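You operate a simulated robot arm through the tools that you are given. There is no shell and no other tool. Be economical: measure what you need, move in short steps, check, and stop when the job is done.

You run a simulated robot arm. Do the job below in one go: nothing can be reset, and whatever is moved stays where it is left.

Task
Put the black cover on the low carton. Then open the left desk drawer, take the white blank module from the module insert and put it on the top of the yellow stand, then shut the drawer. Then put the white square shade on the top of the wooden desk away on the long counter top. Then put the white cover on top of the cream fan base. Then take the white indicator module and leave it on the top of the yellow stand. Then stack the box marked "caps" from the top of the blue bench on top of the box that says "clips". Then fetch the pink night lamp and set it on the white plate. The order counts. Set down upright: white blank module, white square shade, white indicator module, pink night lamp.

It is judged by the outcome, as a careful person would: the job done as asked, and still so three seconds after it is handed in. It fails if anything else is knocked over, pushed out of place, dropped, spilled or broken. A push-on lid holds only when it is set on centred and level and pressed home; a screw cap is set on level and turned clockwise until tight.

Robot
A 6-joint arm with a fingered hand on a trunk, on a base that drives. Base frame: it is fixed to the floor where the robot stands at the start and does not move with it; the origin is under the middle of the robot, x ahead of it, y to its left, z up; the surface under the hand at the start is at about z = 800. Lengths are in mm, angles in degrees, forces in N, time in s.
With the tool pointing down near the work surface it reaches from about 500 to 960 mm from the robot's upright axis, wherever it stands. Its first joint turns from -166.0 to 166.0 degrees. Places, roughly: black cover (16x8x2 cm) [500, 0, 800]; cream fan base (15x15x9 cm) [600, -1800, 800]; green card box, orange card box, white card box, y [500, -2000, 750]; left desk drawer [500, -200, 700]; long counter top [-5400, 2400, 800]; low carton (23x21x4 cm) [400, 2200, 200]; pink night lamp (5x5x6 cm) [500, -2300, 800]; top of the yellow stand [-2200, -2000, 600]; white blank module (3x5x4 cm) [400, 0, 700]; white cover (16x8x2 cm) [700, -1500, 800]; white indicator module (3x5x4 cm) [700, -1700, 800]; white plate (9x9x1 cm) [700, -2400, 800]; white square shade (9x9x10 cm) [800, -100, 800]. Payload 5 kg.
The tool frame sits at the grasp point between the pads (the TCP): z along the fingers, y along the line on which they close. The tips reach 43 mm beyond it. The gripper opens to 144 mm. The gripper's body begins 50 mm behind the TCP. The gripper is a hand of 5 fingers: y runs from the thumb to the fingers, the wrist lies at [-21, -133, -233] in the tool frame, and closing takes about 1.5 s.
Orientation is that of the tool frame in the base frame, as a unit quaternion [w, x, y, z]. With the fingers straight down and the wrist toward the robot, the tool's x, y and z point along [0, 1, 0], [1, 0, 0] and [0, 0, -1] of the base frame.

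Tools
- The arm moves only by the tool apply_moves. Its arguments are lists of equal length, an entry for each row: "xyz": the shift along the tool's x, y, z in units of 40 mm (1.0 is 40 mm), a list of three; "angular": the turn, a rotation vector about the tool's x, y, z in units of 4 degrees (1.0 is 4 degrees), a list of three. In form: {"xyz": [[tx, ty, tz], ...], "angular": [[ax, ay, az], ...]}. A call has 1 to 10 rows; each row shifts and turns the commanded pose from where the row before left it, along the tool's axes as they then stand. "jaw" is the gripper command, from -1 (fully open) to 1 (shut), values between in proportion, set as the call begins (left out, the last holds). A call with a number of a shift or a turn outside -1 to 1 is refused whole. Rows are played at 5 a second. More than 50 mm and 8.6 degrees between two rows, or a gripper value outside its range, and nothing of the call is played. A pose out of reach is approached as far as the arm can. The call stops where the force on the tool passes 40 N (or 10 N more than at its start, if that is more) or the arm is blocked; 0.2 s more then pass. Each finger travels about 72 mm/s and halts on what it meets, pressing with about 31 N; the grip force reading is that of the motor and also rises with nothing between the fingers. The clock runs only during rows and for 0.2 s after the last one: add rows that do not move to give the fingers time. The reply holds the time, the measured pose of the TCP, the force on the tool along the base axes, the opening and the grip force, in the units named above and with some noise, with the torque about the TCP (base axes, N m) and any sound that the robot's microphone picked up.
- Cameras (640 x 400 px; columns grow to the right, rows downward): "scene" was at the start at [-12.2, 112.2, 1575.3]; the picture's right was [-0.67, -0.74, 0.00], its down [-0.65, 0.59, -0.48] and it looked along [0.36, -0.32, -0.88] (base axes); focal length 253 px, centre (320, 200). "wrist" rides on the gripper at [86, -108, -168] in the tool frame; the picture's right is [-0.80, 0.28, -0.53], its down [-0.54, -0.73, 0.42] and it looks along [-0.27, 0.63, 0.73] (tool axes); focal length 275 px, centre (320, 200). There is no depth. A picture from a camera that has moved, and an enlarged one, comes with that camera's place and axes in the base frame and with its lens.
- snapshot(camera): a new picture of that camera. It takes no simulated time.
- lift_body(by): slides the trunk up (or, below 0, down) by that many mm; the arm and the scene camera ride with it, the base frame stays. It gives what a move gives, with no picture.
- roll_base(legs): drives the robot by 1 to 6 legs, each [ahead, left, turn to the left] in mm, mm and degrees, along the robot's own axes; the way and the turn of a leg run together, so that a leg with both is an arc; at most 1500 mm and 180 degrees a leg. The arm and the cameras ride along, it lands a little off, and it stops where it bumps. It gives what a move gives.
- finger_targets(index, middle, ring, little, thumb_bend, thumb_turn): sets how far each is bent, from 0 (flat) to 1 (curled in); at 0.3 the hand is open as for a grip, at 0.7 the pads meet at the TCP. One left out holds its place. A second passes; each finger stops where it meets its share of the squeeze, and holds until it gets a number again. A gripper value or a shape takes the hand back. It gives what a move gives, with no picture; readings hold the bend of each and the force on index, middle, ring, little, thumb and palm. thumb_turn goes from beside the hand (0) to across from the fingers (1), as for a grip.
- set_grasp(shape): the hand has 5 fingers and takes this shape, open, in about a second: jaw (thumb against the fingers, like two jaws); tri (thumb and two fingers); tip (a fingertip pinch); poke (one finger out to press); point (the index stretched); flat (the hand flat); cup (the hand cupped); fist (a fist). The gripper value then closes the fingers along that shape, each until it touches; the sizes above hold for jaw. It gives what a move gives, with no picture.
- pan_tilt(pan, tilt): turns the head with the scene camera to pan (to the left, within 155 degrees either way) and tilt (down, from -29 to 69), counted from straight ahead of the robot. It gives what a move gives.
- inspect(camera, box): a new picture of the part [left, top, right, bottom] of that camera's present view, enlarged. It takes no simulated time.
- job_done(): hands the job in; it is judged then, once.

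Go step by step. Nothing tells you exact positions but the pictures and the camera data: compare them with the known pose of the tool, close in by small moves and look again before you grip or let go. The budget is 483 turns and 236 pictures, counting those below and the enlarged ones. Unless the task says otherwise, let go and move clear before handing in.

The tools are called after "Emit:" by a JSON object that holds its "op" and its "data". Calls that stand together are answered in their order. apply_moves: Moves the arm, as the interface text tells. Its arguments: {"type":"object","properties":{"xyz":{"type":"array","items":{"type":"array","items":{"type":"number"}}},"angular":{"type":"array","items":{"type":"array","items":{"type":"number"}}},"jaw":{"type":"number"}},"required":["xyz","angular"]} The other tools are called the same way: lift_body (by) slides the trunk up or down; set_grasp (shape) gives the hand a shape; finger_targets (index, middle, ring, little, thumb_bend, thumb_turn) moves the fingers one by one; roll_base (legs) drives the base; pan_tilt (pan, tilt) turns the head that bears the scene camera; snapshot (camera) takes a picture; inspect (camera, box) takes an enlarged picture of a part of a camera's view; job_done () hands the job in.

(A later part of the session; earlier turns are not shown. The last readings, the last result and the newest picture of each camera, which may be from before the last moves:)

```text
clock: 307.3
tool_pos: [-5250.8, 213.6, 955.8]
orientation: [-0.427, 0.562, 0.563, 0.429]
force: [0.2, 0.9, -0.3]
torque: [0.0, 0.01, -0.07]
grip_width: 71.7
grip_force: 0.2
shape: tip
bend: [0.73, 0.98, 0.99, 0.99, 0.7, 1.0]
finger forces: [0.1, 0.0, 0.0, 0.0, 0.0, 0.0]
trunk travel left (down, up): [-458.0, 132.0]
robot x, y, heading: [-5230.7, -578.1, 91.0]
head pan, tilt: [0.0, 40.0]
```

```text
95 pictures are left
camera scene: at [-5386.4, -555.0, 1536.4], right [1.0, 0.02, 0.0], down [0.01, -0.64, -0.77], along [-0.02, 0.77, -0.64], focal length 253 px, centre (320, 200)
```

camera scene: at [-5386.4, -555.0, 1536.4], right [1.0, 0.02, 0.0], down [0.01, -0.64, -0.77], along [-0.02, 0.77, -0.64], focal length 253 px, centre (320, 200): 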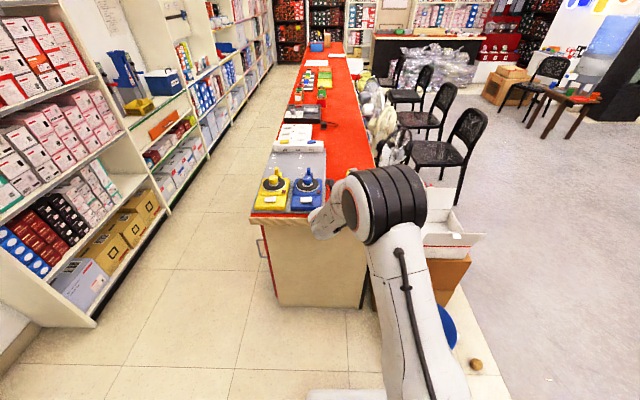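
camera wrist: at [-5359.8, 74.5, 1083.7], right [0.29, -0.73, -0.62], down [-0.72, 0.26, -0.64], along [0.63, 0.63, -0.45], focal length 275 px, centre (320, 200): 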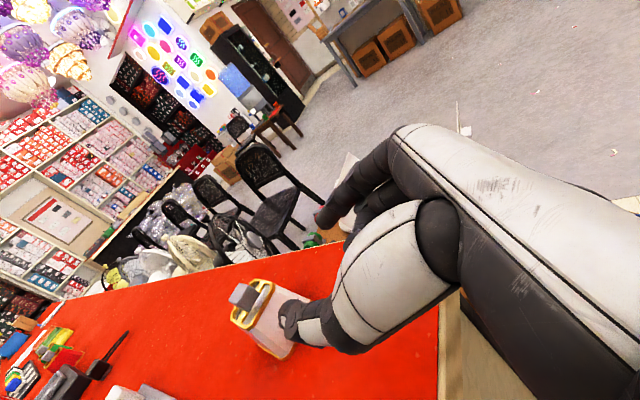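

The shade stands upright on the counter. I back off, raise the trunk and turn the hand back to pointing down.

Emit:
{"op": "roll_base", "data": {"legs": [[-250, 0, 0]]}}

Emit:
{"op": "lift_body", "data": {"by": 100}}

Emit:
{"op": "apply_moves", "data": {"xyz": [[0, 0, 0], [0, 0, 0], [0, 0, 0], [0, 0, 0], [0, 0, 0], [0, 0, 0], [0, 0, 0], [0, 0, 0], [0, 0, 0], [0, 0, 0]], "angular": [[0, 0, -1], [0, 0, -1], [0, 0, -1], [0, 0, -1], [0, 0, -1], [0, 0, -1], [0, 0, -1], [0, 0, -1], [0, 0, -1], [0, 0, -1]]}}

Emit:
{"op": "apply_moves", "data": {"xyz": [[0, 0, 0], [0, 0, 0], [0, 0, 0], [0, 0, 0], [0, 0, 0], [0, 0, 0], [0, 0, 0], [0, 0, 0], [0, 0, 0], [0, 0, 0]], "angular": [[0, 0, -1], [0, 0, -1], [0, 0, -1], [0, 0, -1], [0, 0, -1], [0, 0, -1], [0, 0, -1], [0, 0, -1], [0, 0, -1], [0, 0, -1]]}}

Emit:
{"op": "apply_moves", "data": {"xyz": [[0, 0, 0], [0, 0, 0], [0, 0, 0], [0, 0, 0], [0, 0, 0], [0, 0, 0], [0, 0, 0], [0, 0, 0], [0, 0, 0], [0, 0, 0]], "angular": [[0, 0, -1], [0, 0, -1], [0, 0, -0.5], [1, 0, 0], [1, 0, 0], [1, 0, 0], [1, 0, 0], [1, 0, 0], [1, 0, 0], [1, 0, 0]]}}

Emit:
{"op": "apply_moves", "data": {"xyz": [[0, 0, 0], [0, 0, 0], [0, 0, 0], [0, 0, 0], [0, 0, 0], [0, 0, 0], [0, 0, 0], [0, 0, 0], [0, 0, 0], [0, 0, 0]], "angular": [[1, 0, 0], [1, 0, 0], [1, 0, 0], [1, 0, 0], [1, 0, 0], [1, 0, 0], [1, 0, 0], [1, 0, 0], [1, 0, 0], [1, 0, 0]]}}

```text
clock: 309.1
tool_pos: [-5245.6, -22.1, 955.7]
orientation: [-0.427, 0.562, 0.564, 0.429]
force: [-1.1, 0.7, -0.7]
torque: [-0.02, 0.01, 0.02]
grip_width: 71.6
grip_force: 0.0
shape: tip
bend: [0.73, 0.98, 0.99, 0.99, 0.7, 1.0]
finger forces: [0.0, 0.0, 0.0, 0.0, 0.0, 0.1]
trunk travel left (down, up): [-458.0, 132.0]
robot x, y, heading: [-5220.6, -819.8, 91.0]
head pan, tilt: [0.0, 40.0]
```

```text
clock: 310.4
tool_pos: [-5246.6, -22.4, 1055.9]
orientation: [-0.428, 0.562, 0.563, 0.429]
force: [-0.5, -0.3, -0.8]
torque: [0.01, -0.02, 0.01]
grip_width: 71.7
grip_force: 0.0
shape: tip
bend: [0.73, 0.98, 0.99, 0.99, 0.7, 1.0]
finger forces: [0.1, 0.1, 0.0, 0.0, 0.0, 0.0]
trunk travel left (down, up): [-558.0, 32.0]
robot x, y, heading: [-5223.7, -811.2, 91.5]
head pan, tilt: [0.0, 40.0]
```

```text
clock: 312.6
tool_pos: [-5245.1, -23.0, 1056.2]
orientation: [-0.254, 0.336, 0.722, 0.549]
force: [0.4, -0.6, -0.2]
torque: [0.02, -0.01, -0.01]
grip_width: 71.5
grip_force: 0.1
shape: tip
bend: [0.73, 0.98, 0.99, 0.99, 0.7, 1.0]
finger forces: [0.1, 0.1, 0.0, 0.0, 0.1, 0.1]
trunk travel left (down, up): [-558.0, 32.0]
robot x, y, heading: [-5226.4, -811.5, 91.3]
head pan, tilt: [0.0, 40.0]
```

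```text
clock: 314.8
tool_pos: [-5245.7, -21.7, 1056.1]
orientation: [-0.051, 0.068, 0.793, 0.603]
force: [0.4, 0.4, -0.3]
torque: [0.04, 0.04, -0.01]
grip_width: 71.7
grip_force: 0.0
shape: tip
bend: [0.73, 0.98, 0.99, 0.99, 0.7, 1.0]
finger forces: [0.1, 0.0, 0.0, 0.0, 0.0, 0.1]
trunk travel left (down, up): [-558.0, 32.0]
robot x, y, heading: [-5222.8, -811.7, 91.2]
head pan, tilt: [0.0, 40.0]
```

```text
clock: 317.0
tool_pos: [-5245.3, -22.4, 1056.3]
orientation: [0.001, -0.001, 0.919, 0.394]
force: [-1.2, -1.3, 0.4]
torque: [0.0, 0.0, 0.02]
grip_width: 71.8
grip_force: 0.1
shape: tip
bend: [0.73, 0.98, 0.99, 0.99, 0.7, 1.0]
finger forces: [0.1, 0.0, 0.1, 0.0, 0.1, 0.0]
trunk travel left (down, up): [-558.0, 32.0]
robot x, y, heading: [-5224.6, -812.1, 91.4]
head pan, tilt: [0.0, 40.0]
```

```text
clock: 319.2
tool_pos: [-5246.1, -22.4, 1055.8]
orientation: [0.002, 0.0, 0.998, 0.056]
force: [0.8, 0.6, 0.2]
torque: [0.02, -0.02, -0.02]
grip_width: 71.6
grip_force: 0.0
shape: tip
bend: [0.73, 0.98, 0.99, 0.99, 0.7, 1.0]
finger forces: [0.0, 0.0, 0.0, 0.1, 0.1, 0.1]
trunk travel left (down, up): [-558.0, 32.0]
robot x, y, heading: [-5224.2, -811.2, 91.2]
head pan, tilt: [0.0, 40.0]
```

Emit:
{"op": "apply_moves", "data": {"xyz": [[0, 0, 0], [0, 0, 0], [0, -1, 0], [0, -1, 0]], "angular": [[0.8, 0, 0], [0.8, 0, 0], [0, 0, 0], [0, 0, 0]]}}

Emit:
{"op": "roll_base", "data": {"legs": [[0, 0, -91.2], [1500, -140, 0], [1500, 0, 0], [1500, 0, 0]]}}

```text
clock: 320.2
tool_pos: [-5245.7, -104.4, 1058.0]
orientation: [0.0, 0.0, 1.0, 0.0]
force: [0.4, 0.1, 0.3]
torque: [0.06, 0.0, -0.01]
grip_width: 71.7
grip_force: 0.1
shape: tip
bend: [0.73, 0.98, 0.99, 0.99, 0.7, 1.0]
finger forces: [0.0, 0.0, 0.1, 0.1, 0.1, 0.0]
trunk travel left (down, up): [-558.0, 32.0]
robot x, y, heading: [-5224.9, -813.9, 91.2]
head pan, tilt: [0.0, 40.0]
```

```text
refused: leg 2 is longer than a leg can be; nothing moved
```

Emit:
{"op": "roll_base", "data": {"legs": [[0, 0, -91.2], [1400, -140, 0], [1450, 0, 0], [1450, 0, 0]]}}

Emit:
{"op": "pan_tilt", "data": {"pan": -25, "tilt": 25}}

Emit:
{"op": "snapshot", "data": {"camera": "scene"}}

```text
clock: 341.5
tool_pos: [-889.4, -511.5, 1056.7]
orientation: [0.0, 0.671, 0.742, -0.002]
force: [0.7, 1.3, -1.0]
torque: [-0.01, 0.04, -0.01]
grip_width: 72.0
grip_force: 0.0
shape: tip
bend: [0.73, 0.98, 0.99, 0.99, 0.7, 1.0]
finger forces: [0.0, 0.0, 0.0, 0.0, 0.0, 0.0]
trunk travel left (down, up): [-558.0, 32.0]
robot x, y, heading: [-1595.4, -602.9, 7.0]
head pan, tilt: [0.0, 40.0]
stopped in leg 4: the robot was blocked; the commanded pose is now the measured one
```

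```text
clock: 342.4
tool_pos: [-888.8, -510.7, 1055.2]
orientation: [0.001, 0.671, 0.741, -0.002]
force: [-0.3, 0.1, -0.4]
torque: [0.01, -0.03, -0.03]
grip_width: 72.1
grip_force: 0.0
shape: tip
bend: [0.73, 0.98, 0.99, 0.99, 0.7, 1.0]
finger forces: [0.0, 0.0, 0.1, 0.0, 0.0, 0.0]
trunk travel left (down, up): [-558.0, 32.0]
robot x, y, heading: [-1591.8, -600.3, 7.0]
head pan, tilt: [-25.0, 25.0]
```

```text
94 pictures are left
camera scene: at [-1584.4, -483.3, 1659.7], right [-0.31, -0.95, 0.0], down [-0.4, 0.13, -0.91], along [0.86, -0.28, -0.42], focal length 253 px, centre (320, 200)
```

scene: 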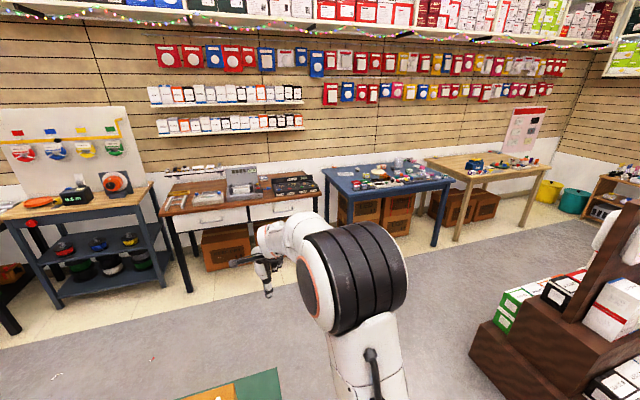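

The heading drifted and the base nudged the green table. I back away, shift right and go on to the blue bench.

Emit:
{"op": "roll_base", "data": {"legs": [[-80, 0, 0], [0, -480, -7], [1000, 0, 0]]}}

Emit:
{"op": "pan_tilt", "data": {"pan": -35, "tilt": 28}}

Emit:
{"op": "snapshot", "data": {"camera": "scene"}}

```text
clock: 350.8
tool_pos: [79.2, -1062.5, 1054.6]
orientation: [0.0, 0.707, 0.708, -0.002]
force: [1.2, 0.6, 0.6]
torque: [-0.01, 0.01, 0.0]
grip_width: 72.1
grip_force: 0.0
shape: tip
bend: [0.73, 0.98, 0.99, 0.99, 0.7, 1.0]
finger forces: [0.0, 0.0, 0.0, 0.0, 0.0, 0.0]
trunk travel left (down, up): [-558.0, 32.0]
robot x, y, heading: [-631.7, -1082.5, 1.4]
head pan, tilt: [-25.0, 25.0]
```

```text
clock: 351.5
tool_pos: [80.5, -1061.0, 1056.2]
orientation: [0.0, 0.707, 0.707, -0.002]
force: [1.1, 0.1, 0.2]
torque: [-0.01, -0.05, 0.02]
grip_width: 72.1
grip_force: 0.1
shape: tip
bend: [0.73, 0.98, 0.99, 0.99, 0.7, 1.0]
finger forces: [0.1, 0.0, 0.1, 0.0, 0.0, 0.1]
trunk travel left (down, up): [-558.0, 32.0]
robot x, y, heading: [-629.1, -1085.0, 1.4]
head pan, tilt: [-35.0, 28.0]
```

```text
93 pictures are left
camera scene: at [-618.2, -980.1, 1654.9], right [-0.55, -0.83, 0.0], down [-0.39, 0.26, -0.88], along [0.73, -0.49, -0.47], focal length 253 px, centre (320, 200)
```

scene: 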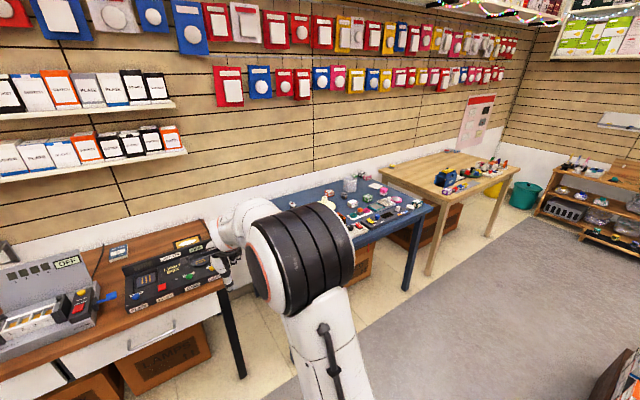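

Emit:
{"op": "roll_base", "data": {"legs": [[0, -830, -1.4]]}}

Emit:
{"op": "pan_tilt", "data": {"pan": 5, "tilt": 38}}

Emit:
{"op": "snapshot", "data": {"camera": "scene"}}

Emit:
{"op": "inspect", "data": {"camera": "scene", "box": [180, 110, 500, 280]}}

```text
clock: 354.3
tool_pos: [99.9, -1520.8, 1055.2]
orientation: [0.0, 0.702, 0.713, -0.002]
force: [-1.0, -0.3, 0.1]
torque: [-0.04, 0.0, 0.01]
grip_width: 72.0
grip_force: 0.0
shape: tip
bend: [0.73, 0.98, 0.99, 0.99, 0.7, 1.0]
finger forces: [0.0, 0.0, 0.1, 0.1, 0.0, 0.0]
trunk travel left (down, up): [-558.0, 32.0]
robot x, y, heading: [-610.0, -1555.9, 2.3]
head pan, tilt: [-35.0, 28.0]
stopped in leg 1: the robot was blocked; the commanded pose is now the measured one
```

```text
clock: 355.4
tool_pos: [98.0, -1521.9, 1056.0]
orientation: [0.0, 0.702, 0.712, -0.001]
force: [0.6, 0.2, 0.2]
torque: [0.03, -0.01, 0.0]
grip_width: 71.8
grip_force: 0.1
shape: tip
bend: [0.73, 0.98, 0.99, 0.99, 0.7, 1.0]
finger forces: [0.0, 0.0, 0.1, 0.0, 0.1, 0.0]
trunk travel left (down, up): [-558.0, 32.0]
robot x, y, heading: [-612.3, -1552.4, 2.3]
head pan, tilt: [5.0, 38.0]
```

```text
92 pictures are left
camera scene: at [-591.0, -1389.2, 1639.4], right [0.12, -0.99, 0.0], down [-0.61, -0.08, -0.79], along [0.78, 0.1, -0.62], focal length 253 px, centre (320, 200)
```

scene: 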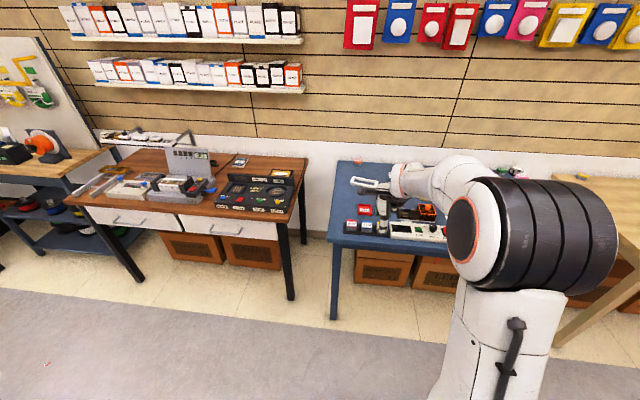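

```text
2.00 times, centred on (340, 195) of scene
camera zoom: at [-591.0, -1389.2, 1639.4], right [0.12, -0.99, 0.0], down [-0.61, -0.08, -0.79], along [0.78, 0.1, -0.62], focal length 506 px, centre (280, 210)
```

zoom: 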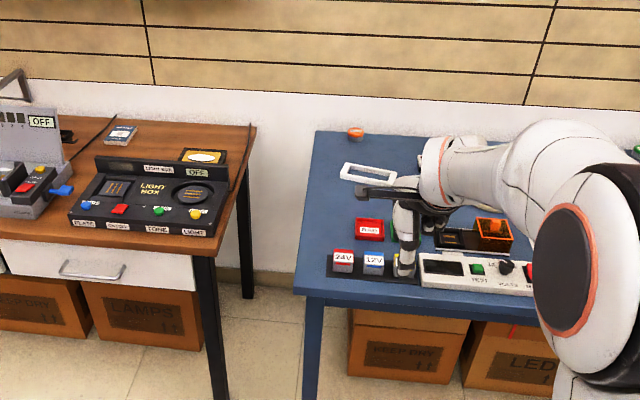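

I'm stopped beside the display. I move ahead toward the bench, then view it from the other side of the arm.

Emit:
{"op": "roll_base", "data": {"legs": [[250, 30, -2.3]]}}

Emit:
{"op": "roll_base", "data": {"legs": [[0, -500, 0]]}}

Emit:
{"op": "pan_tilt", "data": {"pan": 10, "tilt": 48}}

Emit:
{"op": "snapshot", "data": {"camera": "scene"}}

Emit:
{"op": "inspect", "data": {"camera": "scene", "box": [200, 100, 400, 225]}}

```text
clock: 357.2
tool_pos: [354.7, -1508.0, 1054.9]
orientation: [-0.001, 0.712, 0.702, -0.002]
force: [0.5, 0.3, -0.6]
torque: [-0.01, -0.01, 0.02]
grip_width: 71.9
grip_force: 0.1
shape: tip
bend: [0.73, 0.98, 0.99, 0.99, 0.7, 1.0]
finger forces: [0.1, 0.0, 0.1, 0.0, 0.1, 0.0]
trunk travel left (down, up): [-558.0, 32.0]
robot x, y, heading: [-357.1, -1517.8, 0.4]
head pan, tilt: [5.0, 38.0]
```

```text
clock: 360.2
tool_pos: [358.9, -2008.6, 1054.9]
orientation: [0.0, 0.71, 0.704, -0.002]
force: [-0.3, -0.2, 0.1]
torque: [0.01, -0.04, 0.01]
grip_width: 71.9
grip_force: 0.1
shape: tip
bend: [0.73, 0.98, 0.99, 0.99, 0.7, 1.0]
finger forces: [0.1, 0.0, 0.0, 0.1, 0.1, 0.1]
trunk travel left (down, up): [-558.0, 32.0]
robot x, y, heading: [-349.0, -2023.5, 0.9]
head pan, tilt: [5.0, 38.0]
```

```text
clock: 360.9
tool_pos: [359.2, -2008.1, 1055.6]
orientation: [0.0, 0.71, 0.704, -0.002]
force: [-0.5, -0.8, -0.3]
torque: [-0.01, 0.0, 0.04]
grip_width: 71.8
grip_force: 0.0
shape: tip
bend: [0.73, 0.98, 0.99, 0.99, 0.7, 1.0]
finger forces: [0.1, 0.0, 0.0, 0.1, 0.0, 0.0]
trunk travel left (down, up): [-558.0, 32.0]
robot x, y, heading: [-356.1, -2024.4, 0.9]
head pan, tilt: [10.0, 48.0]
```

```text
90 pictures are left
camera scene: at [-335.4, -1853.2, 1625.0], right [0.19, -0.98, 0.0], down [-0.73, -0.14, -0.67], along [0.66, 0.12, -0.74], focal length 253 px, centre (320, 200)
```

scene: 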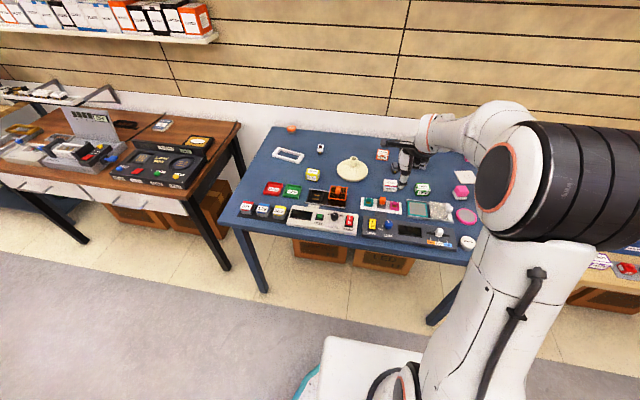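

```text
3.20 times, centred on (300, 162) of scene
camera zoom: at [-335.4, -1853.2, 1625.0], right [0.19, -0.98, 0.0], down [-0.73, -0.14, -0.67], along [0.66, 0.12, -0.74], focal length 809 px, centre (384, 320)
```

zoom: 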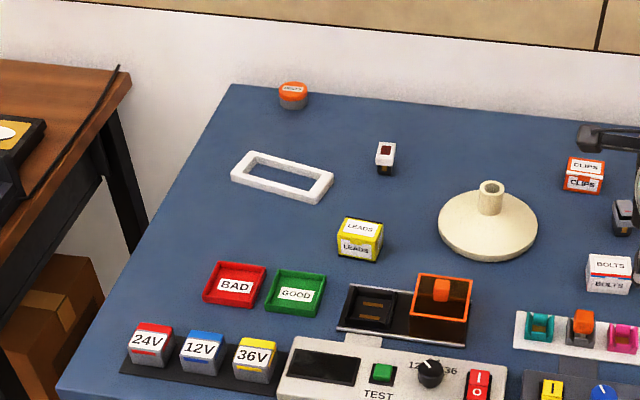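

I see the white cover frame at about [656, −1509], rotated ~12°, the cream fan base with a collar at [606, −1839], and the white indicator module nearby. I'll pinch the cover's right short bar, so I place the robot at [−150, −1760] and yaw the hand by 78°.

Emit:
{"op": "roll_base", "data": {"legs": [[206, 264, -0.9]]}}

Emit:
{"op": "apply_moves", "data": {"xyz": [[0, 0, 0], [0, 0, 0], [0, 0, 0], [0, 0, 0], [0, 0, 0], [0, 0, 0], [0, 0, 0], [0, 0, 0], [0, 0, 0], [0, 0, 0]], "angular": [[0, 0, -1], [0, 0, -1], [0, 0, -1], [0, 0, -1], [0, 0, -1], [0, 0, -1], [0, 0, -1], [0, 0, -1], [0, 0, -1], [0, 0, -1]]}}

Emit:
{"op": "apply_moves", "data": {"xyz": [[0, 0, 0], [0, 0, 0], [0, 0, 0], [0, 0, 0], [0, 0, 0], [0, 0, 0], [0, 0, 0], [0, 0, 0], [0, 0, 0], [0, 0, 0]], "angular": [[0, 0, -1], [0, 0, -1], [0, 0, -1], [0, 0, -1], [0, 0, -1], [0, 0, -1], [0, 0, -1], [0, 0, -1], [0, 0, -1], [0, 0, -0.5]], "jaw": 0.4}}

Emit:
{"op": "snapshot", "data": {"camera": "wrist"}}

Emit:
{"op": "snapshot", "data": {"camera": "scene"}}

```text
clock: 363.1
tool_pos: [564.7, -1758.3, 1054.2]
orientation: [0.0, 0.718, 0.696, -0.002]
force: [0.5, 1.3, -0.3]
torque: [-0.02, 0.01, 0.0]
grip_width: 72.2
grip_force: 0.0
shape: tip
bend: [0.73, 0.98, 0.99, 0.99, 0.7, 1.0]
finger forces: [0.1, 0.0, 0.1, 0.0, 0.1, 0.0]
trunk travel left (down, up): [-558.0, 32.0]
robot x, y, heading: [-146.4, -1759.7, -0.3]
head pan, tilt: [10.0, 48.0]
```

```text
clock: 365.3
tool_pos: [564.0, -1757.9, 1055.3]
orientation: [-0.001, 0.435, 0.9, -0.002]
force: [-0.9, -0.4, 0.6]
torque: [0.01, -0.01, 0.0]
grip_width: 72.1
grip_force: 0.1
shape: tip
bend: [0.73, 0.98, 0.99, 0.99, 0.7, 1.0]
finger forces: [0.1, 0.0, 0.1, 0.0, 0.1, 0.0]
trunk travel left (down, up): [-558.0, 32.0]
robot x, y, heading: [-146.2, -1757.1, -0.4]
head pan, tilt: [10.0, 48.0]
```

```text
clock: 367.5
tool_pos: [565.4, -1758.0, 1056.5]
orientation: [0.0, 0.119, 0.993, -0.001]
force: [0.1, -0.1, 0.8]
torque: [-0.02, 0.01, -0.01]
grip_width: 44.2
grip_force: 0.1
shape: tip
bend: [0.73, 0.98, 0.99, 0.99, 0.74, 1.0]
finger forces: [0.0, 0.1, 0.0, 0.0, 0.0, 0.0]
trunk travel left (down, up): [-558.0, 32.0]
robot x, y, heading: [-142.4, -1760.0, -0.5]
head pan, tilt: [10.0, 48.0]
```

```text
88 pictures are left
camera wrist: at [456.7, -1842.9, 1223.7], right [0.84, 0.09, 0.53], down [0.35, -0.83, -0.42], along [0.41, 0.54, -0.73], focal length 275 px, centre (320, 200)
```

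wrist: 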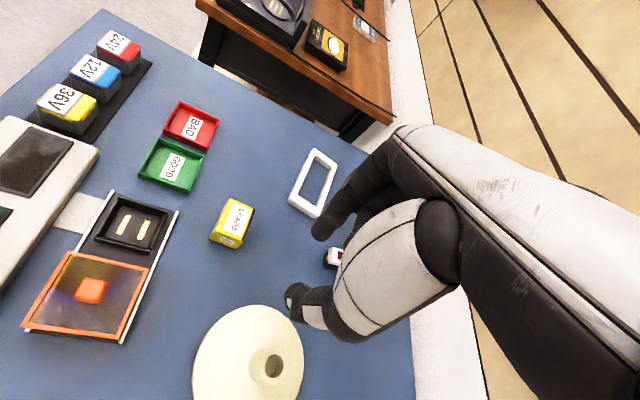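

```text
87 pictures are left
camera scene: at [-126.3, -1588.6, 1625.0], right [0.17, -0.99, 0.0], down [-0.73, -0.12, -0.67], along [0.66, 0.11, -0.74], focal length 253 px, centre (320, 200)
```

scene: 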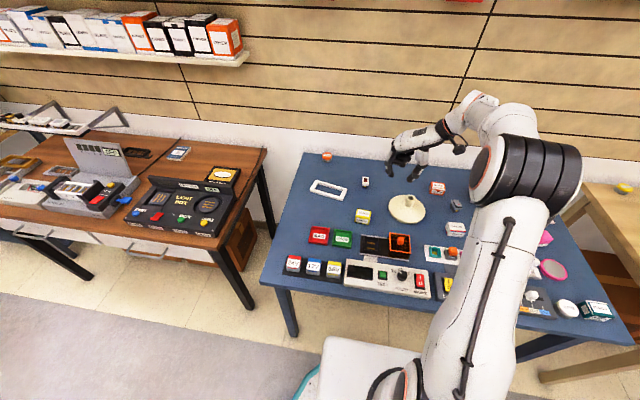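

The tool's closing axis matches the frame. Right short bar centre ≈[653, −1574]; I move above it.

Emit:
{"op": "apply_moves", "data": {"xyz": [[-0.21, 1, 0], [-0.21, 1, 0], [-0.21, 1, 0], [-0.21, 1, 0], [-0.21, 1, 0], [0, 0, 1], [0, 0, 1], [0, 0, 1], [0, 0, 0.5]], "angular": [[0, 0, 0], [0, 0, 0], [0, 0, 0], [0, 0, 0], [0, 0, 0], [0, 0, 0], [0, 0, 0], [0, 0, 0], [0, 0, 0]]}}

Emit:
{"op": "inspect", "data": {"camera": "wrist", "box": [200, 120, 440, 320]}}

```text
clock: 369.5
tool_pos: [655.5, -1573.4, 911.3]
orientation: [-0.002, 0.12, 0.993, -0.001]
force: [-0.6, 0.2, -0.3]
torque: [-0.02, 0.04, -0.01]
grip_width: 43.8
grip_force: 0.1
shape: tip
bend: [0.73, 0.98, 0.99, 0.99, 0.74, 1.0]
finger forces: [0.1, 0.0, 0.1, 0.0, 0.1, 0.0]
trunk travel left (down, up): [-558.0, 32.0]
robot x, y, heading: [-140.5, -1757.5, -0.5]
head pan, tilt: [10.0, 48.0]
```

```text
2.00 times, centred on (320, 220) of wrist
camera zoom: at [545.4, -1658.8, 1079.6], right [0.84, 0.09, 0.53], down [0.35, -0.83, -0.42], along [0.41, 0.54, -0.73], focal length 551 px, centre (320, 160)
```

zoom: 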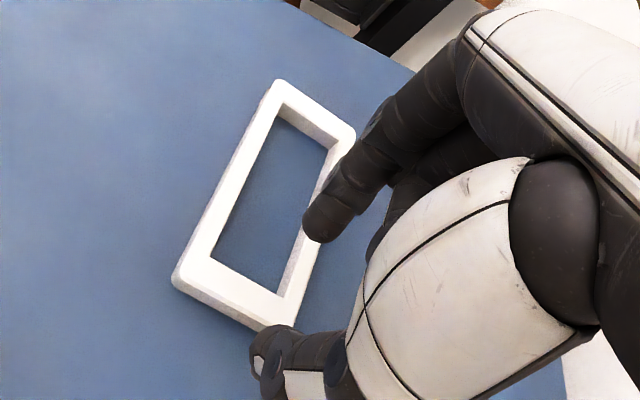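

The bar centre is ≈[651, −1564]. I shift slightly and lower to just above the bench.

Emit:
{"op": "apply_moves", "data": {"xyz": [[0.17, 0.18, 0], [0, 0, 0.6], [0, 0, 0.5], [0, 0, 0.4]], "angular": [[0, 0, 0], [0, 0, 0], [0, 0, 0], [0, 0, 0]]}}

Emit:
{"op": "inspect", "data": {"camera": "wrist", "box": [200, 120, 440, 320]}}

```text
clock: 370.5
tool_pos: [646.6, -1565.2, 855.3]
orientation: [-0.001, 0.12, 0.993, -0.001]
force: [-0.1, 0.4, -0.1]
torque: [0.0, 0.05, 0.0]
grip_width: 44.1
grip_force: 0.0
shape: tip
bend: [0.73, 0.98, 0.99, 0.99, 0.74, 1.0]
finger forces: [0.1, 0.0, 0.0, 0.0, 0.0, 0.0]
trunk travel left (down, up): [-558.0, 32.0]
robot x, y, heading: [-141.5, -1760.4, -0.2]
head pan, tilt: [10.0, 48.0]
```

```text
2.00 times, centred on (320, 220) of wrist
camera zoom: at [537.9, -1650.7, 1022.5], right [0.84, 0.09, 0.53], down [0.35, -0.83, -0.42], along [0.41, 0.54, -0.73], focal length 551 px, centre (320, 160)
```

zoom: 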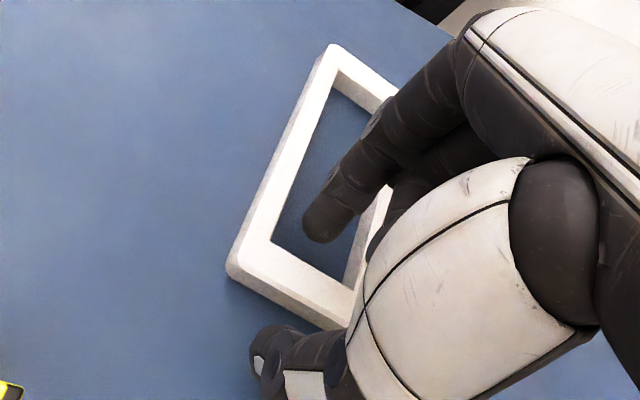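

Index inside, thumb outside, well placed. I lower 8 mm more and pinch.

Emit:
{"op": "apply_moves", "data": {"xyz": [[-0.05, 0, 0.2], [0, 0, 0]], "angular": [[0, 0, 0], [0, 0, 0]]}}

Emit:
{"op": "apply_moves", "data": {"xyz": [[0, 0, 0], [0, 0, 0], [0, 0, 0], [0, 0, 0], [0, 0, 0]], "angular": [[0, 0, 0], [0, 0, 0], [0, 0, 0], [0, 0, 0], [0, 0, 0]], "jaw": 1}}

Emit:
{"op": "inspect", "data": {"camera": "wrist", "box": [200, 120, 440, 320]}}

```text
clock: 371.1
tool_pos: [648.9, -1565.6, 847.3]
orientation: [-0.001, 0.119, 0.993, -0.002]
force: [-0.7, -0.3, -0.4]
torque: [-0.04, 0.0, -0.05]
grip_width: 43.8
grip_force: 0.1
shape: tip
bend: [0.73, 0.98, 0.99, 0.99, 0.74, 1.0]
finger forces: [0.1, 0.1, 0.1, 0.1, 0.0, 0.1]
trunk travel left (down, up): [-558.0, 32.0]
robot x, y, heading: [-144.4, -1754.6, -0.4]
head pan, tilt: [10.0, 48.0]
```

```text
clock: 372.3
tool_pos: [648.1, -1566.7, 848.7]
orientation: [-0.002, 0.119, 0.993, -0.002]
force: [0.0, 0.1, 0.0]
torque: [-0.05, 0.01, -0.02]
grip_width: 12.7
grip_force: 30.9
shape: tip
bend: [0.71, 1.0, 1.0, 1.0, 0.73, 1.0]
finger forces: [27.6, 0.0, 0.0, 0.0, 27.3, 0.1]
trunk travel left (down, up): [-558.0, 32.0]
robot x, y, heading: [-144.2, -1760.8, -0.2]
head pan, tilt: [10.0, 48.0]
```

```text
2.00 times, centred on (320, 220) of wrist
camera zoom: at [539.8, -1651.3, 1015.8], right [0.84, 0.09, 0.53], down [0.35, -0.83, -0.42], along [0.41, 0.54, -0.73], focal length 551 px, centre (320, 160)
```

zoom: 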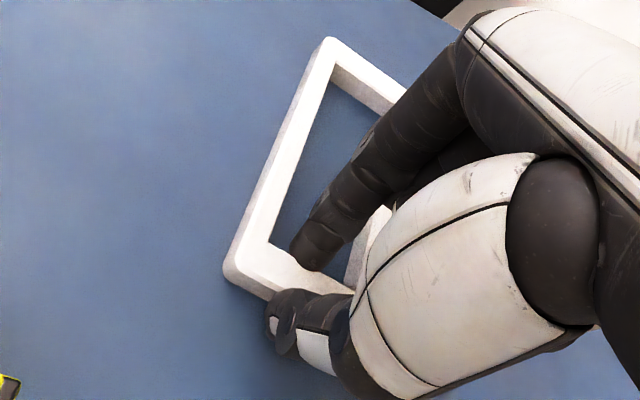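

Gripped. I lift it and carry it over the fan base (centre ≈[604, −1836]).

Emit:
{"op": "apply_moves", "data": {"xyz": [[0, 0, -0.5], [0, 0, -1], [0, 0, -1], [0, 0, -0.6]], "angular": [[0, 0, 0], [0, 0, 0], [0, 0, 0], [0, 0, 0]]}}

Emit:
{"op": "apply_moves", "data": {"xyz": [[-0.058, -0.96, 0], [-0.058, -0.96, 0], [-0.058, -0.96, 0], [-0.058, -0.96, 0], [-0.058, -0.96, 0], [-0.058, -0.96, 0], [-0.058, -0.96, 0], [-0.058, -0.96, 0], [-0.058, -0.96, 0]], "angular": [[0, 0, 0], [0, 0, 0], [0, 0, 0], [0, 0, 0], [0, 0, 0], [0, 0, 0], [0, 0, 0], [0, 0, 0], [0, 0, 0]]}}

Emit:
{"op": "snapshot", "data": {"camera": "wrist"}}

Emit:
{"op": "snapshot", "data": {"camera": "scene"}}

```text
clock: 373.3
tool_pos: [648.5, -1566.7, 967.7]
orientation: [-0.002, 0.119, 0.993, -0.002]
force: [-0.6, 0.4, -0.5]
torque: [-0.03, -0.01, 0.01]
grip_width: 13.0
grip_force: 30.7
shape: tip
bend: [0.71, 1.0, 1.0, 1.0, 0.73, 1.0]
finger forces: [27.5, 0.0, 0.1, 0.0, 27.3, 0.0]
trunk travel left (down, up): [-558.0, 32.0]
robot x, y, heading: [-145.3, -1757.6, -0.4]
head pan, tilt: [10.0, 48.0]
```

```text
clock: 375.3
tool_pos: [587.9, -1907.1, 970.6]
orientation: [-0.002, 0.12, 0.993, 0.0]
force: [0.2, 0.5, -0.1]
torque: [-0.05, 0.03, 0.01]
grip_width: 12.8
grip_force: 31.2
shape: tip
bend: [0.71, 1.0, 1.0, 1.0, 0.73, 1.0]
finger forces: [27.8, 0.0, 0.0, 0.0, 27.4, 0.0]
trunk travel left (down, up): [-558.0, 32.0]
robot x, y, heading: [-145.9, -1758.5, -0.3]
head pan, tilt: [10.0, 48.0]
```

```text
83 pictures are left
camera wrist: at [478.9, -1992.3, 1139.1], right [0.84, 0.09, 0.53], down [0.35, -0.83, -0.42], along [0.41, 0.54, -0.73], focal length 275 px, centre (320, 200)
```

wrist: 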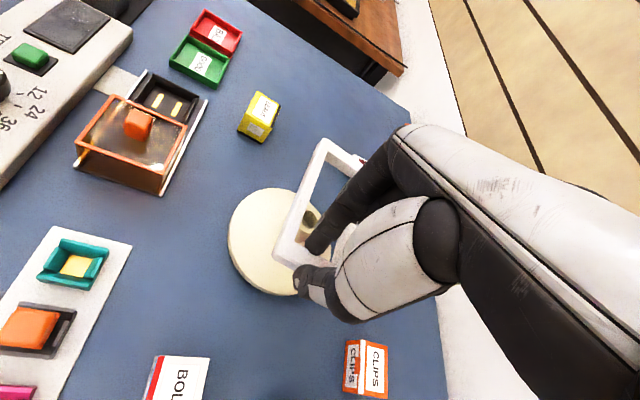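

```text
82 pictures are left
camera scene: at [-126.3, -1589.1, 1625.0], right [0.17, -0.99, 0.0], down [-0.73, -0.12, -0.67], along [0.66, 0.11, -0.74], focal length 253 px, centre (320, 200)
```

scene: 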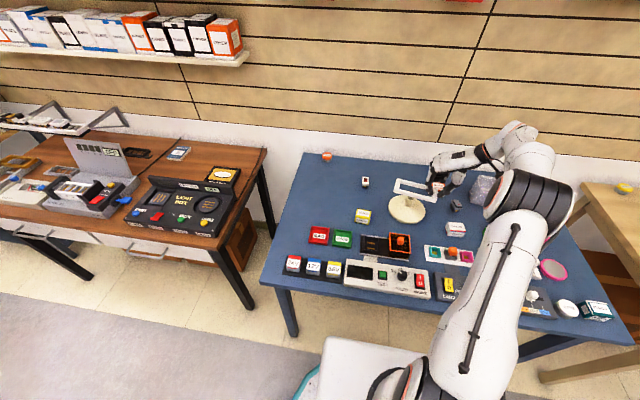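

Emit:
{"op": "inspect", "data": {"camera": "wrist", "box": [200, 120, 400, 310]}}

Emit:
{"op": "inspect", "data": {"camera": "scene", "box": [350, 150, 480, 240]}}

```text
2.11 times, centred on (300, 215) of wrist
camera zoom: at [478.9, -1992.3, 1139.1], right [0.84, 0.09, 0.53], down [0.35, -0.83, -0.42], along [0.41, 0.54, -0.73], focal length 580 px, centre (362, 168)
```

zoom: 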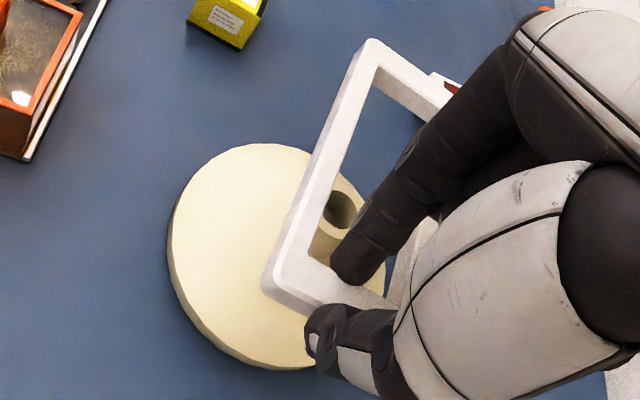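

```text
4.44 times, centred on (415, 195) of scene
camera zoom: at [-126.3, -1589.1, 1625.0], right [0.17, -0.99, 0.0], down [-0.73, -0.12, -0.67], along [0.66, 0.11, -0.74], focal length 1123 px, centre (-102, 222)
```

zoom: 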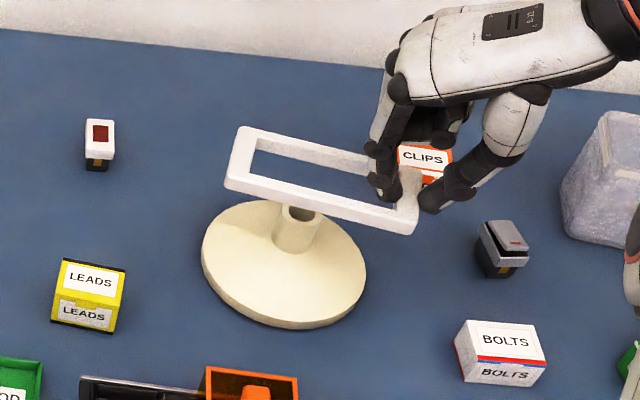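

The frame's opening is centred over the collar within a few mm. I trim and lower in small steps.

Emit:
{"op": "apply_moves", "data": {"xyz": [[-0.08, 0.1, 0], [0, 0, 0.5], [0, 0, 0.5], [0, 0, 0.4]], "angular": [[0, 0, 0], [0, 0, 0], [0, 0, 0], [0, 0, 0]]}}

Emit:
{"op": "inspect", "data": {"camera": "scene", "box": [350, 150, 480, 240]}}

Emit:
{"op": "inspect", "data": {"camera": "wrist", "box": [200, 120, 400, 310]}}

```text
clock: 376.3
tool_pos: [592.0, -1905.5, 914.8]
orientation: [-0.001, 0.119, 0.993, -0.002]
force: [0.1, 1.1, -0.9]
torque: [-0.04, 0.02, 0.02]
grip_width: 12.9
grip_force: 30.9
shape: tip
bend: [0.71, 1.0, 1.0, 1.0, 0.73, 1.0]
finger forces: [27.6, 0.1, 0.0, 0.0, 27.4, 0.0]
trunk travel left (down, up): [-558.0, 32.0]
robot x, y, heading: [-146.7, -1759.7, -0.2]
head pan, tilt: [10.0, 48.0]
```

```text
4.44 times, centred on (415, 195) of scene
camera zoom: at [-126.2, -1588.7, 1625.0], right [0.17, -0.99, 0.0], down [-0.73, -0.12, -0.67], along [0.66, 0.11, -0.74], focal length 1123 px, centre (-102, 222)
```

zoom: 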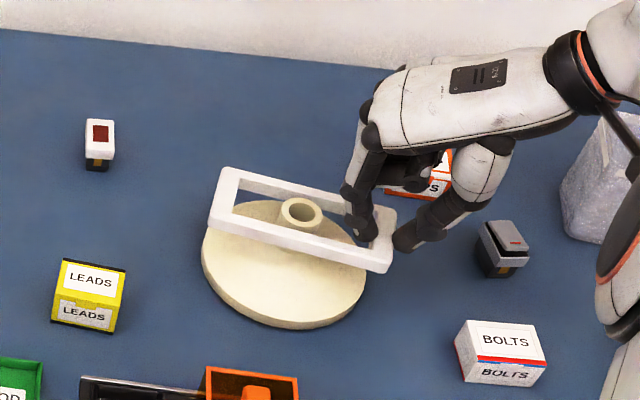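

```text
2.11 times, centred on (300, 215) of wrist
camera zoom: at [483.1, -1989.4, 1083.1], right [0.84, 0.09, 0.53], down [0.35, -0.83, -0.42], along [0.41, 0.54, -0.73], focal length 580 px, centre (362, 168)
```

zoom: 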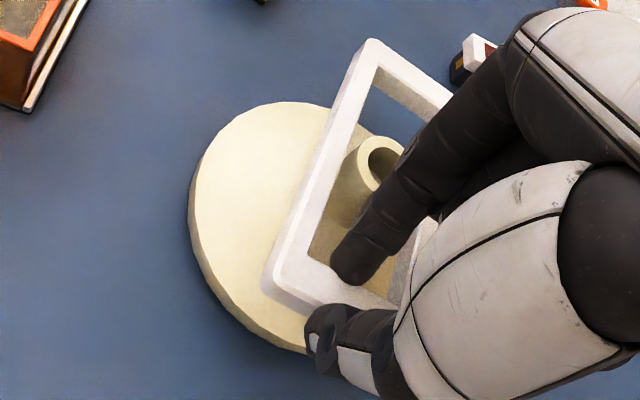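

Emit:
{"op": "apply_moves", "data": {"xyz": [[0, 0, 0.25], [0, 0, 0.25], [0, 0, 0.15], [0, 0, 0.12], [0, 0, 0.12], [0, 0, 0.12]], "angular": [[0, 0, 0], [0, 0, 0], [0, 0, 0], [0, 0, 0], [0, 0, 0], [0, 0, 0]]}}

Emit:
{"op": "inspect", "data": {"camera": "scene", "box": [350, 150, 480, 240]}}

```text
clock: 377.7
tool_pos: [590.6, -1905.1, 874.1]
orientation: [-0.003, 0.12, 0.993, -0.001]
force: [0.1, -0.2, 0.2]
torque: [0.0, -0.01, 0.01]
grip_width: 12.5
grip_force: 30.4
shape: tip
bend: [0.72, 1.0, 1.0, 1.0, 0.76, 1.0]
finger forces: [0.0, 0.0, 0.0, 0.1, 0.0, 0.0]
trunk travel left (down, up): [-558.0, 32.0]
robot x, y, heading: [-145.7, -1756.6, -0.5]
head pan, tilt: [10.0, 48.0]
```

```text
4.44 times, centred on (415, 195) of scene
camera zoom: at [-126.2, -1588.7, 1624.9], right [0.17, -0.99, 0.0], down [-0.73, -0.12, -0.67], along [0.66, 0.11, -0.74], focal length 1123 px, centre (-102, 222)
```

zoom: 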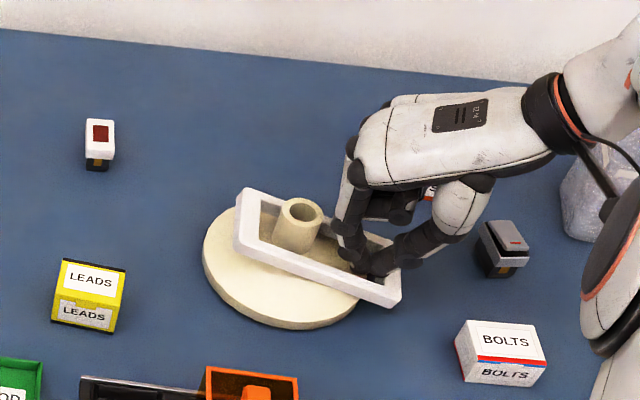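

The frame slipped in the pinch as it met the cone. I look closely before doing anything.

Emit:
{"op": "inspect", "data": {"camera": "wrist", "box": [200, 100, 440, 320]}}

Emit:
{"op": "inspect", "data": {"camera": "scene", "box": [380, 170, 450, 220]}}

```text
1.82 times, centred on (320, 210) of wrist
camera zoom: at [481.6, -1989.6, 1043.2], right [0.84, 0.09, 0.53], down [0.35, -0.83, -0.42], along [0.41, 0.54, -0.73], focal length 500 px, centre (320, 182)
```

zoom: 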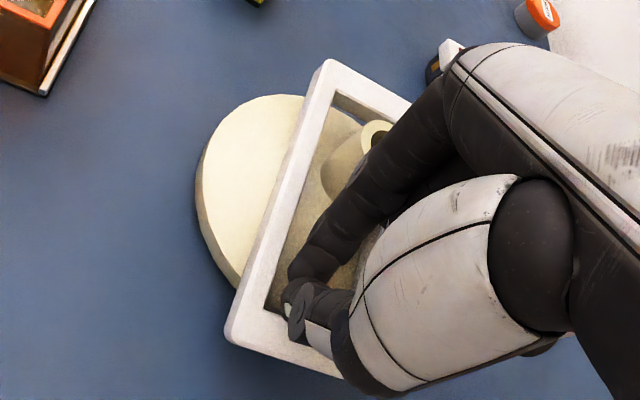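

```text
8.00 times, centred on (415, 195) of scene
camera zoom: at [-126.2, -1588.7, 1624.9], right [0.17, -0.99, 0.0], down [-0.73, -0.12, -0.67], along [0.66, 0.11, -0.74], focal length 2022 px, centre (-440, 240)
```

zoom: 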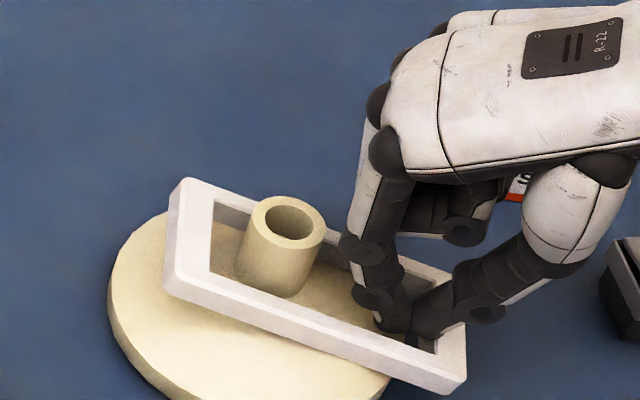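

The frame slid about 20 mm to the right and tilted; both fingertips are now inside its opening. I lift the hand straight out, then re-grip the right bar and recentre it.

Emit:
{"op": "apply_moves", "data": {"xyz": [[0, 0, -0.4], [0, 0, -0.6], [0, 0, -0.8]], "angular": [[0, 0, 0], [0, 0, 0], [0, 0, 0]]}}

Emit:
{"op": "inspect", "data": {"camera": "wrist", "box": [180, 100, 420, 320]}}

Emit:
{"op": "inspect", "data": {"camera": "scene", "box": [370, 160, 460, 230]}}

```text
clock: 378.5
tool_pos: [591.3, -1903.2, 946.6]
orientation: [-0.001, 0.12, 0.993, -0.002]
force: [-0.3, 0.9, 0.6]
torque: [-0.01, -0.01, -0.03]
grip_width: 12.5
grip_force: 31.1
shape: tip
bend: [0.72, 1.0, 1.0, 1.0, 0.76, 1.0]
finger forces: [0.0, 0.0, 0.1, 0.0, 0.0, 0.0]
trunk travel left (down, up): [-558.0, 32.0]
robot x, y, heading: [-145.3, -1757.2, -0.3]
head pan, tilt: [10.0, 48.0]
```

```text
1.82 times, centred on (300, 210) of wrist
camera zoom: at [482.0, -1988.1, 1114.6], right [0.84, 0.09, 0.53], down [0.35, -0.83, -0.42], along [0.41, 0.54, -0.73], focal length 500 px, centre (356, 182)
```

zoom: 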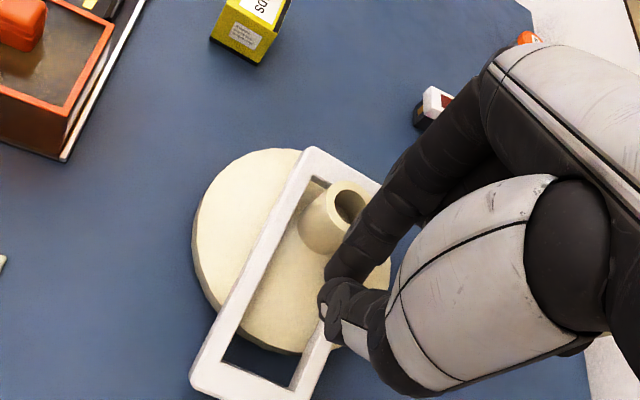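

```text
5.71 times, centred on (415, 195) of scene
camera zoom: at [-126.7, -1588.6, 1624.9], right [0.17, -0.99, 0.0], down [-0.73, -0.12, -0.67], along [0.66, 0.11, -0.74], focal length 1444 px, centre (-223, 229)
```

zoom: 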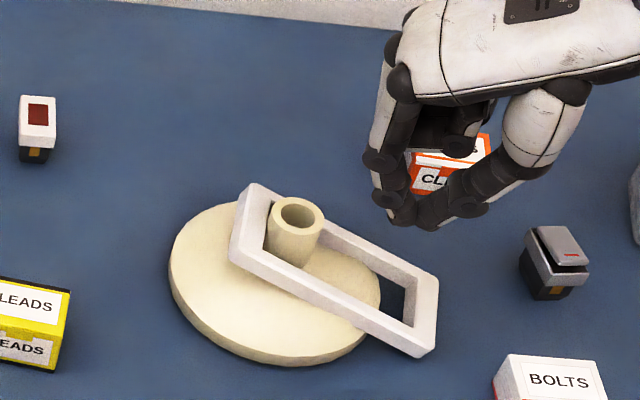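

The frame now leans with its right end on the bench and its left bar against the collar (≈16° tilt). I tilt the hand to match, re-grip the right bar, then level and recentre. First I move above the bar.

Emit:
{"op": "apply_moves", "data": {"xyz": [[-0.22, -0.9, 0], [0, 0, 0], [0, 0, 0], [0, 0, 0], [0, 0, 0]], "angular": [[0, 0, 0], [-1, 0, 0], [-1, 0, 0], [-1, 0, 0], [-0.8, 0, 0]], "jaw": 0.4}}

Emit:
{"op": "inspect", "data": {"camera": "wrist", "box": [180, 120, 420, 340]}}

Emit:
{"op": "inspect", "data": {"camera": "scene", "box": [370, 160, 460, 230]}}

```text
clock: 379.7
tool_pos: [590.2, -1941.4, 947.9]
orientation: [0.014, 0.117, 0.984, 0.13]
force: [0.2, -0.1, 0.9]
torque: [-0.03, 0.0, 0.03]
grip_width: 42.9
grip_force: 0.1
shape: tip
bend: [0.73, 0.98, 0.99, 0.99, 0.74, 1.0]
finger forces: [0.0, 0.0, 0.1, 0.0, 0.1, 0.0]
trunk travel left (down, up): [-558.0, 32.0]
robot x, y, heading: [-146.9, -1757.9, -0.3]
head pan, tilt: [10.0, 48.0]
```

```text
1.82 times, centred on (300, 230) of wrist
camera zoom: at [472.7, -2065.2, 1080.9], right [0.81, -0.06, 0.59], down [0.39, -0.7, -0.6], along [0.45, 0.71, -0.54], focal length 500 px, centre (356, 146)
```

zoom: 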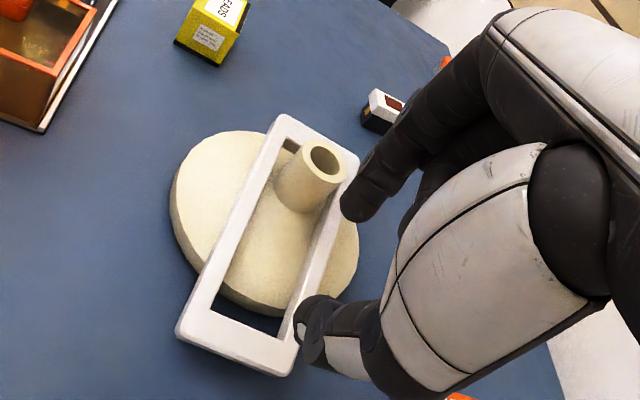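

```text
5.71 times, centred on (415, 195) of scene
camera zoom: at [-126.3, -1588.7, 1625.0], right [0.17, -0.99, 0.0], down [-0.73, -0.12, -0.67], along [0.66, 0.11, -0.74], focal length 1444 px, centre (-223, 229)
```

zoom: 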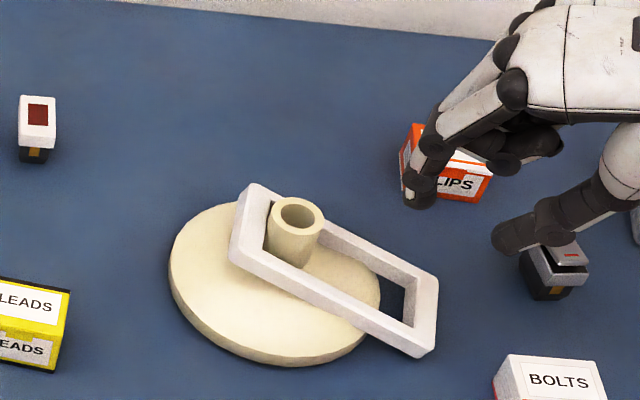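

Emit:
{"op": "apply_moves", "data": {"xyz": [[0, -0.08, 0], [0, -0.2, 0.72], [0, -0.2, 0.72], [0, -0.1, 0.36]], "angular": [[0, 0, 0], [0, 0, 0], [0, 0, 0], [0, 0, 0]]}}

Emit:
{"op": "inspect", "data": {"camera": "wrist", "box": [180, 120, 420, 340]}}

Emit:
{"op": "inspect", "data": {"camera": "scene", "box": [370, 160, 460, 230]}}

```text
clock: 380.7
tool_pos: [591.8, -1945.2, 873.0]
orientation: [0.015, 0.118, 0.984, 0.13]
force: [-0.2, -0.2, 0.6]
torque: [-0.04, 0.02, 0.01]
grip_width: 42.9
grip_force: 0.1
shape: tip
bend: [0.73, 0.98, 0.99, 0.99, 0.74, 1.0]
finger forces: [0.0, 0.0, 0.1, 0.0, 0.1, 0.0]
trunk travel left (down, up): [-558.0, 32.0]
robot x, y, heading: [-141.5, -1757.2, -0.3]
head pan, tilt: [10.0, 48.0]
```

```text
1.82 times, centred on (300, 230) of wrist
camera zoom: at [473.1, -2068.5, 1007.6], right [0.81, -0.06, 0.59], down [0.39, -0.7, -0.6], along [0.45, 0.71, -0.55], focal length 500 px, centre (356, 146)
```

zoom: 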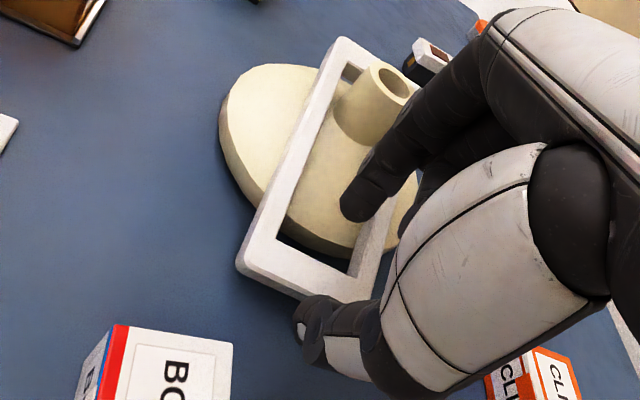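

```text
5.71 times, centred on (415, 195) of scene
camera zoom: at [-126.2, -1588.8, 1625.0], right [0.17, -0.99, 0.0], down [-0.73, -0.12, -0.67], along [0.66, 0.11, -0.74], focal length 1444 px, centre (-223, 229)
```

zoom: 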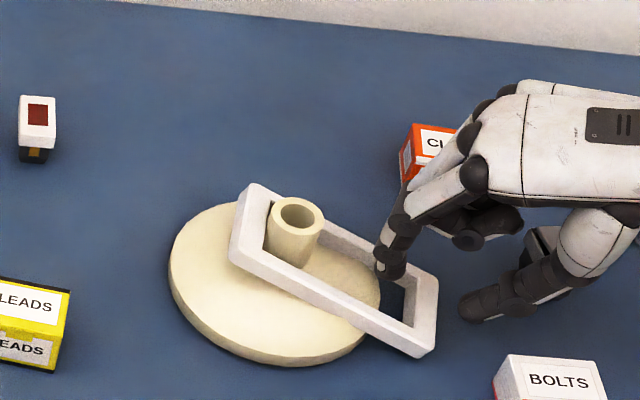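

Emit:
{"op": "apply_moves", "data": {"xyz": [[0, -0.08, 0.29], [0, -0.06, 0.24]], "angular": [[0, 0, 0], [0, 0, 0]]}}

Emit:
{"op": "apply_moves", "data": {"xyz": [[0, 0, 0], [0, 0, 0], [0, 0, 0], [0, 0, 0], [0, 0, 0]], "angular": [[0, 0, 0], [0, 0, 0], [0, 0, 0], [0, 0, 0], [0, 0, 0]], "jaw": 1}}

Emit:
{"op": "inspect", "data": {"camera": "scene", "box": [370, 160, 460, 230]}}

```text
clock: 381.3
tool_pos: [592.1, -1944.6, 854.5]
orientation: [0.018, 0.119, 0.984, 0.131]
force: [-1.5, -3.5, 20.2]
torque: [0.81, -0.01, 0.07]
grip_width: 44.1
grip_force: 0.1
shape: tip
bend: [0.74, 0.98, 0.99, 0.99, 0.74, 1.0]
finger forces: [20.1, 0.0, 0.0, 0.1, 0.0, 0.0]
trunk travel left (down, up): [-558.0, 32.0]
robot x, y, heading: [-146.4, -1758.3, -0.2]
head pan, tilt: [10.0, 48.0]
```

```text
clock: 382.5
tool_pos: [590.5, -1944.0, 853.9]
orientation: [0.017, 0.118, 0.984, 0.13]
force: [0.9, -6.2, 33.4]
torque: [1.14, -0.24, -0.11]
grip_width: 20.9
grip_force: 31.1
shape: tip
bend: [0.75, 1.0, 1.0, 1.0, 0.66, 1.0]
finger forces: [58.1, 0.0, 0.1, 0.0, 27.0, 0.1]
trunk travel left (down, up): [-558.0, 32.0]
robot x, y, heading: [-144.5, -1755.1, -0.5]
head pan, tilt: [10.0, 48.0]
```

```text
5.71 times, centred on (415, 195) of scene
camera zoom: at [-129.3, -1588.7, 1625.1], right [0.17, -0.99, 0.0], down [-0.73, -0.12, -0.67], along [0.66, 0.11, -0.74], focal length 1444 px, centre (-223, 229)
```

zoom: 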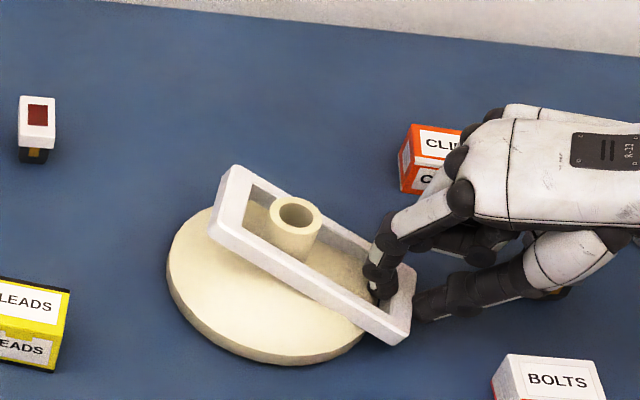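

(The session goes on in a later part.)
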